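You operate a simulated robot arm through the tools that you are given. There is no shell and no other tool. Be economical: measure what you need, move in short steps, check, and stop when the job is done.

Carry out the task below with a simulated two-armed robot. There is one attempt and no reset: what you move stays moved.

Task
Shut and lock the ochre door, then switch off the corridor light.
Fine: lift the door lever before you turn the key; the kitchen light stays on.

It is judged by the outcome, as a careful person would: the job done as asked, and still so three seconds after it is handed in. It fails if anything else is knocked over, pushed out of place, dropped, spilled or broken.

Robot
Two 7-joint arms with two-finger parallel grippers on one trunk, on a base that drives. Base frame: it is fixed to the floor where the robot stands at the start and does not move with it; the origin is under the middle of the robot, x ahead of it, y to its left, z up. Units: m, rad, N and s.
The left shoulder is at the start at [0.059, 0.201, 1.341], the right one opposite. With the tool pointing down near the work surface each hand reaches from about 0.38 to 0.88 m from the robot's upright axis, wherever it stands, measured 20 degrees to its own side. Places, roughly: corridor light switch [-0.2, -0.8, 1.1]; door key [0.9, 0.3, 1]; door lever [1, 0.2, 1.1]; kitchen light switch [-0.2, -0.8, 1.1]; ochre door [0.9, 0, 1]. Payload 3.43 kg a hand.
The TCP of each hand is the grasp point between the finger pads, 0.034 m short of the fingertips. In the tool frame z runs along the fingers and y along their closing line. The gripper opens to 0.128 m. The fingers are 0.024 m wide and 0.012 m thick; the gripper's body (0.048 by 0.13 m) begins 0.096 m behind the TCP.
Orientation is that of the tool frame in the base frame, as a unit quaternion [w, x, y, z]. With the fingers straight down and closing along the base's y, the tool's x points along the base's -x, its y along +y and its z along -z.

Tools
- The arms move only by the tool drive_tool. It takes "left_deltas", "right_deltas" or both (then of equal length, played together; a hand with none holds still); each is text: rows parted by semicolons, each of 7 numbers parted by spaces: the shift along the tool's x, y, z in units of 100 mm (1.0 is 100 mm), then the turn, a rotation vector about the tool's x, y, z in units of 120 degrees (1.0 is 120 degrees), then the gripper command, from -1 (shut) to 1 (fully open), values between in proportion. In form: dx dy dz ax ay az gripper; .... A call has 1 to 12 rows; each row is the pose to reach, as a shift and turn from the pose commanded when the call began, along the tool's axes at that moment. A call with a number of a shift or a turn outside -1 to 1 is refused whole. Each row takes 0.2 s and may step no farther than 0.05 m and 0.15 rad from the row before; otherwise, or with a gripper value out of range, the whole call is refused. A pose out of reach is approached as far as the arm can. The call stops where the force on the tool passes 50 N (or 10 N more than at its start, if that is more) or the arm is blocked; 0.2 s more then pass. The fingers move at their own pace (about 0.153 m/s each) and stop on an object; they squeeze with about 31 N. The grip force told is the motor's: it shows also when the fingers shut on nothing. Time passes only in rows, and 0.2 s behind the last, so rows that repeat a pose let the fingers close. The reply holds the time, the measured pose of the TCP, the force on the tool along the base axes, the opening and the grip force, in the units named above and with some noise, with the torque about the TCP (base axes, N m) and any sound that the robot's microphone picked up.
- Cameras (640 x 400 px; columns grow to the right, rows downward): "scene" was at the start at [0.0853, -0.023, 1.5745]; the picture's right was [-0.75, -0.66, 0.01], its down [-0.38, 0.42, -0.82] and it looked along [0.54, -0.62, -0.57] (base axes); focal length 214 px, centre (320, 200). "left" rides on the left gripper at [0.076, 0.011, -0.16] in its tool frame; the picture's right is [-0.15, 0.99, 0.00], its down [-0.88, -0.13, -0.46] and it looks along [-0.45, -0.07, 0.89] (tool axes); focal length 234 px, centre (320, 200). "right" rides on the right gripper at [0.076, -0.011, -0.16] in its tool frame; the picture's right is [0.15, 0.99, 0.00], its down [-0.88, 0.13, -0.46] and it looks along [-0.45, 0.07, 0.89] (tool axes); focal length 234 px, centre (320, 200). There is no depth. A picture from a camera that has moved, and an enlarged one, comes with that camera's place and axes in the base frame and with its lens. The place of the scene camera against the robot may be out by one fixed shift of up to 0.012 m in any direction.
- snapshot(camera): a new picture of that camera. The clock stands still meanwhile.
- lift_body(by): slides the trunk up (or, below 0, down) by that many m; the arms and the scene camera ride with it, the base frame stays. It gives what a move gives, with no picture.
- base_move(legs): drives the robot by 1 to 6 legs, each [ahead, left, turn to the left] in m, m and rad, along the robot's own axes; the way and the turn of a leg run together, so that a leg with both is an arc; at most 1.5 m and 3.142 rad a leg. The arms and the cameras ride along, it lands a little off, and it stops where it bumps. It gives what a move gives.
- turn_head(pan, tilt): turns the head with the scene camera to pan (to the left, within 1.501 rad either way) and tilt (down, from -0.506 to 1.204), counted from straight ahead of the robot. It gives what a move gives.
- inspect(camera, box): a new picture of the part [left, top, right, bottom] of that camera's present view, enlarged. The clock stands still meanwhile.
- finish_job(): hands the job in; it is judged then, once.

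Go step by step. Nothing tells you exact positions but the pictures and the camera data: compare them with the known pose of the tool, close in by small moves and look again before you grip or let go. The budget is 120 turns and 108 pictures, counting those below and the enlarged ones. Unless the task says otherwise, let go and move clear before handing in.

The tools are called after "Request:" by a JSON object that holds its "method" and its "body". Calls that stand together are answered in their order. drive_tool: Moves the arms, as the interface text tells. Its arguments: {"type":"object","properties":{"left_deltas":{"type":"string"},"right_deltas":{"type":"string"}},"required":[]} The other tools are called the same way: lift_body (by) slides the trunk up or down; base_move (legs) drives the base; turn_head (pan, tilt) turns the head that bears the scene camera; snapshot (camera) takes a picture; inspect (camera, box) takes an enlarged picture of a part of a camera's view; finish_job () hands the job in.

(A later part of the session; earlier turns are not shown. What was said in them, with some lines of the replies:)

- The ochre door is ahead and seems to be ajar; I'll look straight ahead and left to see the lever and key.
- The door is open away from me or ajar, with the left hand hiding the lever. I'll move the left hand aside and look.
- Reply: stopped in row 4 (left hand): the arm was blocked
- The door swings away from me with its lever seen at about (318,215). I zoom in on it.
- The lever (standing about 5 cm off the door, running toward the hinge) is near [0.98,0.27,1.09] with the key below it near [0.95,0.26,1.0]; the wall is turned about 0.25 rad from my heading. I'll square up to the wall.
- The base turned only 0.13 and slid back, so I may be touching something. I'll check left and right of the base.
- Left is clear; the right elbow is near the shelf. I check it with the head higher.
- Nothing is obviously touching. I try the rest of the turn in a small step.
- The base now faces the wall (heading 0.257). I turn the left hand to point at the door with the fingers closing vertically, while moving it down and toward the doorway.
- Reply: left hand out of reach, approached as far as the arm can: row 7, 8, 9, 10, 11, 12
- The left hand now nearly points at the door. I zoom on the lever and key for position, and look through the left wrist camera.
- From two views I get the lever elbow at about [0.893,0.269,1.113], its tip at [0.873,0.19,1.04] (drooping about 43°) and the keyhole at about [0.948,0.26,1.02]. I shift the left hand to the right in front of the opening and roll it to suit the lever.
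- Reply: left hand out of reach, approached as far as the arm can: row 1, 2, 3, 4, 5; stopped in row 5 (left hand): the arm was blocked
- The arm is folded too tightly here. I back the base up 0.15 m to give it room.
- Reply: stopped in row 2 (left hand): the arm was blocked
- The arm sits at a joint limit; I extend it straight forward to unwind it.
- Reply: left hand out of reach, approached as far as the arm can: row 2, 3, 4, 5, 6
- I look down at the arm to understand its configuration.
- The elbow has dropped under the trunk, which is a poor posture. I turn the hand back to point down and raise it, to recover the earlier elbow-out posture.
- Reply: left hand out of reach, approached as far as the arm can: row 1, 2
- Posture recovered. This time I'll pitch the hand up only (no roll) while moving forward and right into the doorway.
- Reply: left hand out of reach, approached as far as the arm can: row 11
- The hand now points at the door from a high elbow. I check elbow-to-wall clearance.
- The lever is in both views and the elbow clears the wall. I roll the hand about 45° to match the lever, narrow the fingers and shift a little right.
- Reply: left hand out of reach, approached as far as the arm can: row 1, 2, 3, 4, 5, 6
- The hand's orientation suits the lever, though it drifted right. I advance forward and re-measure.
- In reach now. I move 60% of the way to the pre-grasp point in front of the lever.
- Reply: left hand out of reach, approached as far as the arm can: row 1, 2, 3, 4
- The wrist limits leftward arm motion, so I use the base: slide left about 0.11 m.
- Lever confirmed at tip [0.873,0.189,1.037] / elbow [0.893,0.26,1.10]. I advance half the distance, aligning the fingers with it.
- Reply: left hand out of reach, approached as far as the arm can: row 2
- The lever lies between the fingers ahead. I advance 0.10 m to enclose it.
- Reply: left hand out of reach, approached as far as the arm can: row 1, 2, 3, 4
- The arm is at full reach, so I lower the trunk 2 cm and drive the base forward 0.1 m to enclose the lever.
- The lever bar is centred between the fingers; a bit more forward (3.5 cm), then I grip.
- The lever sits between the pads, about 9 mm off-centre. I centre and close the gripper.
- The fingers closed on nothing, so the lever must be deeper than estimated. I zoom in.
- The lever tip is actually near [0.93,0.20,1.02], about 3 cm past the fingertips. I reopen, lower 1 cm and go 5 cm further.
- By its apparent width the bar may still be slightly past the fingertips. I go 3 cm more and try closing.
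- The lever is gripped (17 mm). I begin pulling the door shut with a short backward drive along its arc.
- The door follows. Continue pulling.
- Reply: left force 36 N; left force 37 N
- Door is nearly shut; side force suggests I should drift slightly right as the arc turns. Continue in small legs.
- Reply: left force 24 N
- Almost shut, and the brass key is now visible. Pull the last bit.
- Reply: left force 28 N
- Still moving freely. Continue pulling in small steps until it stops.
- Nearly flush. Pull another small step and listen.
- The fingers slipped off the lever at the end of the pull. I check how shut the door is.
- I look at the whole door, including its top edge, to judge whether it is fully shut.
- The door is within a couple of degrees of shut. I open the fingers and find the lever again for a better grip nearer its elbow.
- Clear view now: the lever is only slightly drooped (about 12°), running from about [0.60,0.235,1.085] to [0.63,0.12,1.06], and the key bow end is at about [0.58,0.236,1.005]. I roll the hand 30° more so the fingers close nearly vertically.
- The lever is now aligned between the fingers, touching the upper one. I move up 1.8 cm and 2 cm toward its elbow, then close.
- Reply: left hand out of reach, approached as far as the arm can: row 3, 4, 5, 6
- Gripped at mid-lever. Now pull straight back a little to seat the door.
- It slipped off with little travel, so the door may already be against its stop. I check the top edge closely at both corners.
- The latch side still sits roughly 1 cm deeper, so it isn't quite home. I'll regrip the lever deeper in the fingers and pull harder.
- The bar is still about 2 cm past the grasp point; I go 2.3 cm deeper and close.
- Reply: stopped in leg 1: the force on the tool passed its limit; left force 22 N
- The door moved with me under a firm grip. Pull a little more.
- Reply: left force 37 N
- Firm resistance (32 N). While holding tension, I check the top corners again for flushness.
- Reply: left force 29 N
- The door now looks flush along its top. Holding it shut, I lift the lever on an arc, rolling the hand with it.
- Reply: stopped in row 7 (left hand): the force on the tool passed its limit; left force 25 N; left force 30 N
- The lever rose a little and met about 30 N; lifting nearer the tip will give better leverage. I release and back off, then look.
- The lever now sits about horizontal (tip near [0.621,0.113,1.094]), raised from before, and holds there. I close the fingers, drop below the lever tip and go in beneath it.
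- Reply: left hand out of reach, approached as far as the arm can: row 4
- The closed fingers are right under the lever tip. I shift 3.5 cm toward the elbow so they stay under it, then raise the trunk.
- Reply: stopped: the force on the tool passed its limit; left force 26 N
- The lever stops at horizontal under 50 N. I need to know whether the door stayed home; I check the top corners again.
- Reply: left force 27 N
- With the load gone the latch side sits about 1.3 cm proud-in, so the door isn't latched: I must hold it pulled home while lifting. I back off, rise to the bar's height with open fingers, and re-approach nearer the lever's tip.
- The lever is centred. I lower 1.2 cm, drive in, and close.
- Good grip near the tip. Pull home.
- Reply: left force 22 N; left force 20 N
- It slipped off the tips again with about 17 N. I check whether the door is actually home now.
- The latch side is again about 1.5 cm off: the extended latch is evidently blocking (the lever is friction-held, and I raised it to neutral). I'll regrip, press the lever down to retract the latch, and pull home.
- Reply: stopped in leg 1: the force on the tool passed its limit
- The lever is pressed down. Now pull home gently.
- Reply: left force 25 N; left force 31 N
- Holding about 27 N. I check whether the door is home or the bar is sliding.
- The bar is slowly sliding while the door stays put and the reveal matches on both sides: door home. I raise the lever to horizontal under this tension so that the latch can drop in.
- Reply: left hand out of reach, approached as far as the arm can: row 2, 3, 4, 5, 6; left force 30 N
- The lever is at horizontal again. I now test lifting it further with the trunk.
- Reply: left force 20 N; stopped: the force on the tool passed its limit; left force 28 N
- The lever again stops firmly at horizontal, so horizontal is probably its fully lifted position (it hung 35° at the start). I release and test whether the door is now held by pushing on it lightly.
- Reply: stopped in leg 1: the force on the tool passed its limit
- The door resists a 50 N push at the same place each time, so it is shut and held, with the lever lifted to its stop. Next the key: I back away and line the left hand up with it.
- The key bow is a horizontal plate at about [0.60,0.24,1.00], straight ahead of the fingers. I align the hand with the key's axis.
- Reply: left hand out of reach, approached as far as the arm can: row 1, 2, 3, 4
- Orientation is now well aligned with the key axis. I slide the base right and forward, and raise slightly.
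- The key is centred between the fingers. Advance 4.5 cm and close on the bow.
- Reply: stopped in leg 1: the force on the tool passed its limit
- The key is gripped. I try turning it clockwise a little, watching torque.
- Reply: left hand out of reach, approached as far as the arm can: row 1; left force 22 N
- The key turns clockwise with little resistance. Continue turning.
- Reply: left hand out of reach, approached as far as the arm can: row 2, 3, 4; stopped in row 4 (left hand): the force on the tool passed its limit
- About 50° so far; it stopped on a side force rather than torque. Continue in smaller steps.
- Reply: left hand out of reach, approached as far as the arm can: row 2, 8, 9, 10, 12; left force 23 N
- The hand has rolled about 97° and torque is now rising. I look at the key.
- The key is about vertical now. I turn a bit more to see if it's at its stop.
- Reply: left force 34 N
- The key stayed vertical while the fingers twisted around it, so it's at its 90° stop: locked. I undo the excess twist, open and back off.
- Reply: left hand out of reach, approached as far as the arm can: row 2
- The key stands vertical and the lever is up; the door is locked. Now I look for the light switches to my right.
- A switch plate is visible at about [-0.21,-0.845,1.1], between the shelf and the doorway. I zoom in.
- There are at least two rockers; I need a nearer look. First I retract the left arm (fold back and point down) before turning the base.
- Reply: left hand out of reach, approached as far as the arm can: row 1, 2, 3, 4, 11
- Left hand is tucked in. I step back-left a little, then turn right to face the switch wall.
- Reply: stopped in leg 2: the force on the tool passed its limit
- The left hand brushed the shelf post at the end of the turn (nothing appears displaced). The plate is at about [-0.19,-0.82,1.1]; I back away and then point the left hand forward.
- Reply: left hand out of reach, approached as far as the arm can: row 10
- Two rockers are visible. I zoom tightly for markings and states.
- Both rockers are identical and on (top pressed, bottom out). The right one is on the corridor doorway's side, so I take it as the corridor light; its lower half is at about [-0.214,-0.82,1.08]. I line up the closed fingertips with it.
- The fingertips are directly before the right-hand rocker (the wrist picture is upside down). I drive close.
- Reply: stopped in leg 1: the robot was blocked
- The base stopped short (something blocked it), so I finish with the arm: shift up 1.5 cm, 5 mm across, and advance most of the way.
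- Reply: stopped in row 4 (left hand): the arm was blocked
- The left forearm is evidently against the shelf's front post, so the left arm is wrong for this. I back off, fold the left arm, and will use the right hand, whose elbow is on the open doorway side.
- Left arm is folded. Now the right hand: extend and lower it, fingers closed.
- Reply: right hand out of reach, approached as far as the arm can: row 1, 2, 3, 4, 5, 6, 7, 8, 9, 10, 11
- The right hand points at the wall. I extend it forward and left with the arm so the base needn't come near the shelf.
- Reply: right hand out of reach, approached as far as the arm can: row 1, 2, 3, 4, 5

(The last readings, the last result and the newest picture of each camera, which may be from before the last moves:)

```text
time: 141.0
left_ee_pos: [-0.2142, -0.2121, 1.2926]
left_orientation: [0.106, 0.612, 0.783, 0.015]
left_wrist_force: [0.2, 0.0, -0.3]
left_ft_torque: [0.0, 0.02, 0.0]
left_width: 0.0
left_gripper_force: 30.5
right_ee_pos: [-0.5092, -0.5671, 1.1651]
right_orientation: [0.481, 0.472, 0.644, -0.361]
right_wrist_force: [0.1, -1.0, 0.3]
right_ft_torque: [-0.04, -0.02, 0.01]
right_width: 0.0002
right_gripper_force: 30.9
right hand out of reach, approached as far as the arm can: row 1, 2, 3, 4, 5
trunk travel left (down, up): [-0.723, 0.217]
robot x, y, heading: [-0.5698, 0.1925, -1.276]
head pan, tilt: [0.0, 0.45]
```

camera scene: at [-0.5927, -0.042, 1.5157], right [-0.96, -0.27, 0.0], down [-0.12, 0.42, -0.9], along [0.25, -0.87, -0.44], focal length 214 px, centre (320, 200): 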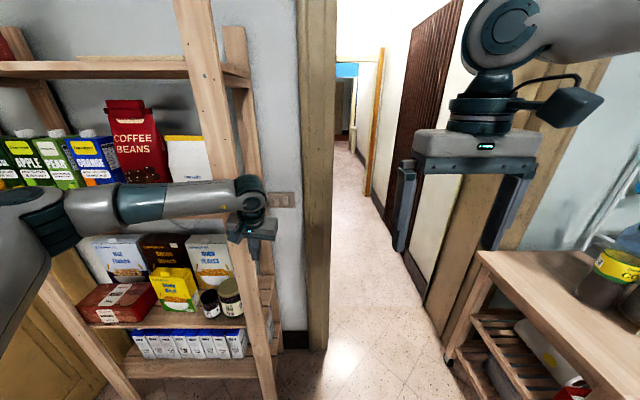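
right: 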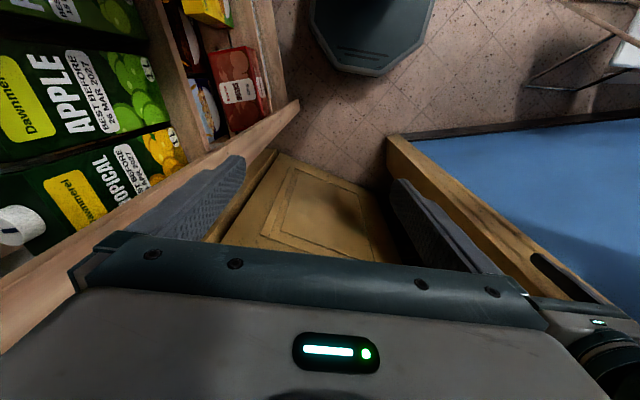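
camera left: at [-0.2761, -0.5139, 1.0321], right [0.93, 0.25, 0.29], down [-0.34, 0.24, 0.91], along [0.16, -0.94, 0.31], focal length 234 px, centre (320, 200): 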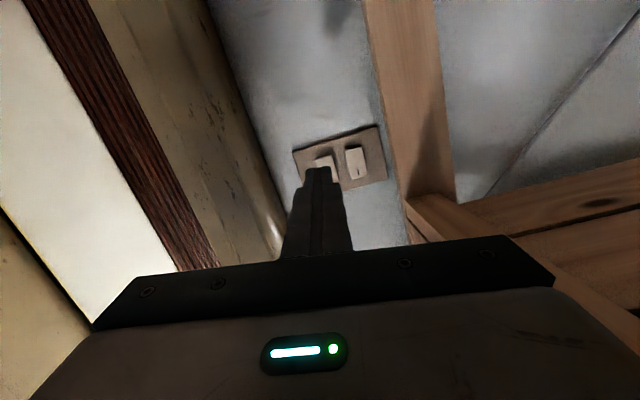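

Request:
{"method": "drive_tool", "body": {"right_deltas": "0 .2 .2 -.04 0 0 -1;0 .4 .4 -.08 0 0 -1;0 .6 .6 -.12 0 0 -1;0 .8 .8 -.16 0 0 -1;0 1 1 -.2 0 0 -1"}}

```text
time: 142.2
left_ee_pos: [-0.2144, -0.2127, 1.2922]
left_orientation: [0.106, 0.613, 0.783, 0.015]
left_wrist_force: [-0.5, -0.4, -0.1]
left_ft_torque: [-0.08, -0.03, 0.0]
left_width: 0.0
left_gripper_force: 31.0
right_ee_pos: [-0.4409, -0.6125, 1.1696]
right_orientation: [0.569, 0.361, 0.706, -0.219]
right_wrist_force: [-0.5, 0.0, -0.1]
right_ft_torque: [0.06, 0.04, -0.03]
right_width: 0.0
right_gripper_force: 30.5
right hand out of reach, approached as far as the arm can: row 1, 2, 3, 4, 5
trunk travel left (down, up): [-0.723, 0.217]
robot x, y, heading: [-0.5692, 0.1954, -1.276]
head pan, tilt: [0.0, 0.45]
```

The right hand is now extended and yawed left. I pull the left hand in further, lower the trunk, and line the base up with the rocker.

Request:
{"method": "drive_tool", "body": {"left_deltas": ".25 .1 0 0 0 0 -1;.5 .2 0 0 0 0 -1;.75 .2 0 0 0 0 -1;.9 .2 0 0 0 0 -1"}}

Request:
{"method": "lift_body", "body": {"by": -0.078}}

Request:
{"method": "base_move", "body": {"legs": [[0, 0.165, 0], [0.14, 0, 0]]}}

Request:
{"method": "snapshot", "body": {"camera": "right"}}

```text
time: 143.2
left_ee_pos: [-0.2171, -0.1196, 1.2815]
left_orientation: [0.106, 0.613, 0.783, 0.015]
left_wrist_force: [-0.1, 0.0, 0.8]
left_ft_torque: [-0.02, 0.03, 0.0]
left_width: 0.0
left_gripper_force: 30.8
right_ee_pos: [-0.4402, -0.6126, 1.1694]
right_orientation: [0.568, 0.363, 0.705, -0.221]
right_wrist_force: [-0.2, 0.0, 0.2]
right_ft_torque: [-0.02, -0.02, -0.01]
right_width: 0.0
right_gripper_force: 31.1
trunk travel left (down, up): [-0.723, 0.217]
robot x, y, heading: [-0.5681, 0.1901, -1.276]
head pan, tilt: [0.0, 0.45]
```

```text
time: 144.3
left_ee_pos: [-0.2168, -0.1194, 1.2046]
left_orientation: [0.107, 0.612, 0.784, 0.016]
left_wrist_force: [0.3, 0.7, -0.4]
left_ft_torque: [0.05, 0.0, -0.01]
left_width: 0.0
left_gripper_force: 31.0
right_ee_pos: [-0.4392, -0.6117, 1.0916]
right_orientation: [0.569, 0.361, 0.706, -0.22]
right_wrist_force: [-0.4, -0.4, 0.5]
right_ft_torque: [-0.03, 0.02, 0.01]
right_width: 0.0
right_gripper_force: 30.8
trunk travel left (down, up): [-0.645, 0.295]
robot x, y, heading: [-0.5653, 0.1946, -1.271]
head pan, tilt: [0.0, 0.45]
```

```text
time: 146.7
left_ee_pos: [-0.0175, -0.2044, 1.2057]
left_orientation: [0.107, 0.614, 0.782, 0.014]
left_wrist_force: [0.5, 0.4, -0.4]
left_ft_torque: [0.0, 0.0, -0.01]
left_width: 0.0001
left_gripper_force: 31.2
right_ee_pos: [-0.2427, -0.6982, 1.0913]
right_orientation: [0.568, 0.363, 0.705, -0.221]
right_wrist_force: [-0.3, 0.6, -0.4]
right_ft_torque: [0.02, 0.03, -0.04]
right_width: 0.0
right_gripper_force: 31.1
trunk travel left (down, up): [-0.645, 0.295]
robot x, y, heading: [-0.3714, 0.1056, -1.274]
head pan, tilt: [0.0, 0.45]
```

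```text
1 pictures are left
camera right: at [-0.3602, -0.5697, 1.0581], right [0.74, 0.67, -0.04], down [-0.11, 0.18, 0.98], along [0.66, -0.72, 0.21], focal length 234 px, centre (320, 200)
```

right: 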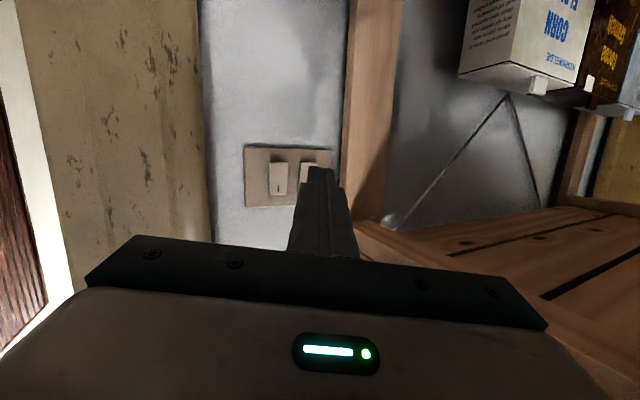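

The right fingertips line up with the right-hand rocker; I lower 1.1 cm so the leading edge meets its lower half, then drive forward.

Request:
{"method": "lift_body", "body": {"by": -0.011}}

Request:
{"method": "base_move", "body": {"legs": [[0.07, 0, 0]]}}

```text
time: 147.3
left_ee_pos: [-0.0182, -0.2063, 1.1941]
left_orientation: [0.107, 0.613, 0.782, 0.015]
left_wrist_force: [-0.3, -0.5, -0.7]
left_ft_torque: [0.01, -0.04, 0.0]
left_width: 0.0
left_gripper_force: 31.0
right_ee_pos: [-0.242, -0.6982, 1.0812]
right_orientation: [0.568, 0.363, 0.705, -0.221]
right_wrist_force: [-0.3, -0.4, 0.2]
right_ft_torque: [0.02, 0.01, 0.03]
right_width: 0.0
right_gripper_force: 31.0
trunk travel left (down, up): [-0.634, 0.306]
robot x, y, heading: [-0.3708, 0.1101, -1.279]
head pan, tilt: [0.0, 0.45]
```

```text
time: 148.3
left_ee_pos: [0.0031, -0.2723, 1.1939]
left_orientation: [0.106, 0.615, 0.781, 0.015]
left_wrist_force: [-0.2, 0.1, 0.2]
left_ft_torque: [0.0, -0.01, 0.02]
left_width: 0.0001
left_gripper_force: 30.9
right_ee_pos: [-0.2248, -0.763, 1.0802]
right_orientation: [0.568, 0.364, 0.705, -0.221]
right_wrist_force: [-0.1, 0.4, -0.7]
right_ft_torque: [-0.02, -0.02, 0.01]
right_width: 0.0
right_gripper_force: 30.8
trunk travel left (down, up): [-0.634, 0.306]
robot x, y, heading: [-0.3501, 0.0435, -1.273]
head pan, tilt: [0.0, 0.45]
```

Request:
{"method": "base_move", "body": {"legs": [[0.014, 0, 0]]}}

Request:
{"method": "base_move", "body": {"legs": [[0.01, 0, 0]]}}

```text
time: 149.1
left_ee_pos: [0.0061, -0.2829, 1.195]
left_orientation: [0.108, 0.614, 0.781, 0.014]
left_wrist_force: [0.8, 1.0, -0.1]
left_ft_torque: [-0.05, 0.01, 0.01]
left_width: 0.0
left_gripper_force: 31.0
right_ee_pos: [-0.2203, -0.7755, 1.0823]
right_orientation: [0.569, 0.362, 0.704, -0.221]
right_wrist_force: [0.5, 0.1, 1.0]
right_ft_torque: [0.03, -0.01, 0.02]
right_width: 0.0
right_gripper_force: 31.3
trunk travel left (down, up): [-0.634, 0.306]
robot x, y, heading: [-0.3442, 0.0284, -1.283]
head pan, tilt: [0.0, 0.45]
```

```text
time: 149.8
left_ee_pos: [0.0085, -0.2938, 1.1944]
left_orientation: [0.107, 0.614, 0.782, 0.013]
left_wrist_force: [-0.3, 0.2, -0.1]
left_ft_torque: [-0.07, 0.02, 0.02]
left_width: 0.0
left_gripper_force: 31.1
right_ee_pos: [-0.2171, -0.7852, 1.0806]
right_orientation: [0.569, 0.363, 0.704, -0.221]
right_wrist_force: [-2.3, 6.2, -1.8]
right_ft_torque: [0.05, -0.02, 0.01]
right_width: 0.0
right_gripper_force: 31.4
trunk travel left (down, up): [-0.634, 0.306]
robot x, y, heading: [-0.3422, 0.0196, -1.279]
head pan, tilt: [0.0, 0.45]
heard: click
```

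A click: the rocker has flipped. I back off and use my last picture to verify that the corridor is dark while the kitchen stays lit.

Request:
{"method": "base_move", "body": {"legs": [[-0.25, 0, 0]]}}

Request:
{"method": "turn_head", "body": {"pan": -0.1, "tilt": 0.4}}

Request:
{"method": "snapshot", "body": {"camera": "scene"}}

```text
time: 151.7
left_ee_pos: [-0.0617, -0.056, 1.1943]
left_orientation: [0.106, 0.613, 0.782, 0.015]
left_wrist_force: [0.3, -0.2, -0.7]
left_ft_torque: [0.02, -0.01, -0.03]
left_width: 0.0002
left_gripper_force: 30.6
right_ee_pos: [-0.2862, -0.5469, 1.0805]
right_orientation: [0.569, 0.362, 0.706, -0.219]
right_wrist_force: [0.9, -0.2, 0.5]
right_ft_torque: [-0.02, 0.01, 0.0]
right_width: 0.0001
right_gripper_force: 31.5
trunk travel left (down, up): [-0.634, 0.306]
robot x, y, heading: [-0.4125, 0.2597, -1.274]
head pan, tilt: [0.0, 0.45]
```

```text
time: 152.3
left_ee_pos: [-0.0611, -0.0544, 1.1942]
left_orientation: [0.107, 0.613, 0.782, 0.015]
left_wrist_force: [0.1, -1.0, -0.8]
left_ft_torque: [-0.02, 0.02, -0.02]
left_width: 0.0
left_gripper_force: 31.1
right_ee_pos: [-0.2863, -0.5474, 1.0803]
right_orientation: [0.568, 0.362, 0.705, -0.22]
right_wrist_force: [-0.5, -0.2, 0.4]
right_ft_torque: [-0.01, -0.02, -0.01]
right_width: 0.0
right_gripper_force: 30.7
trunk travel left (down, up): [-0.634, 0.306]
robot x, y, heading: [-0.4118, 0.2608, -1.28]
head pan, tilt: [-0.099, 0.4]
```

```text
0 pictures are left
camera scene: at [-0.3931, 0.1197, 1.4014], right [-0.98, -0.19, 0.0], down [-0.08, 0.38, -0.92], along [0.18, -0.9, -0.39], focal length 214 px, centre (320, 200)
```

scene: 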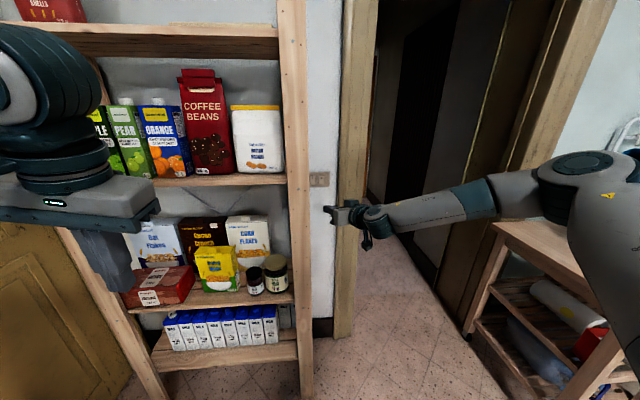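

The corridor through the doorway is now dark, the kitchen is still lit, the shelf items are all in place, and both hands are clear. I hand the job in.

Request:
{"method": "finish_job", "body": {}}

```text
The job is handed in.
```

I shut the ochre door, lifted its lever to its upper stop, and turned the key 90° clockwise to its stop. I then switched off the corridor light. The last picture shows the corridor dark and the kitchen still lit.

- **Lock not confirmed:** I heard no click from the lock. I take it as locked because the key stopped firmly at vertical. Before I turned it, the door had held against a 50 N push; I did not push it again afterwards.
- **Shelf contact:** The left hand hit the shelf while I was turning. The left forearm probably also pressed on its front post at the switch. The last picture shows the items I could see on the shelf still standing.
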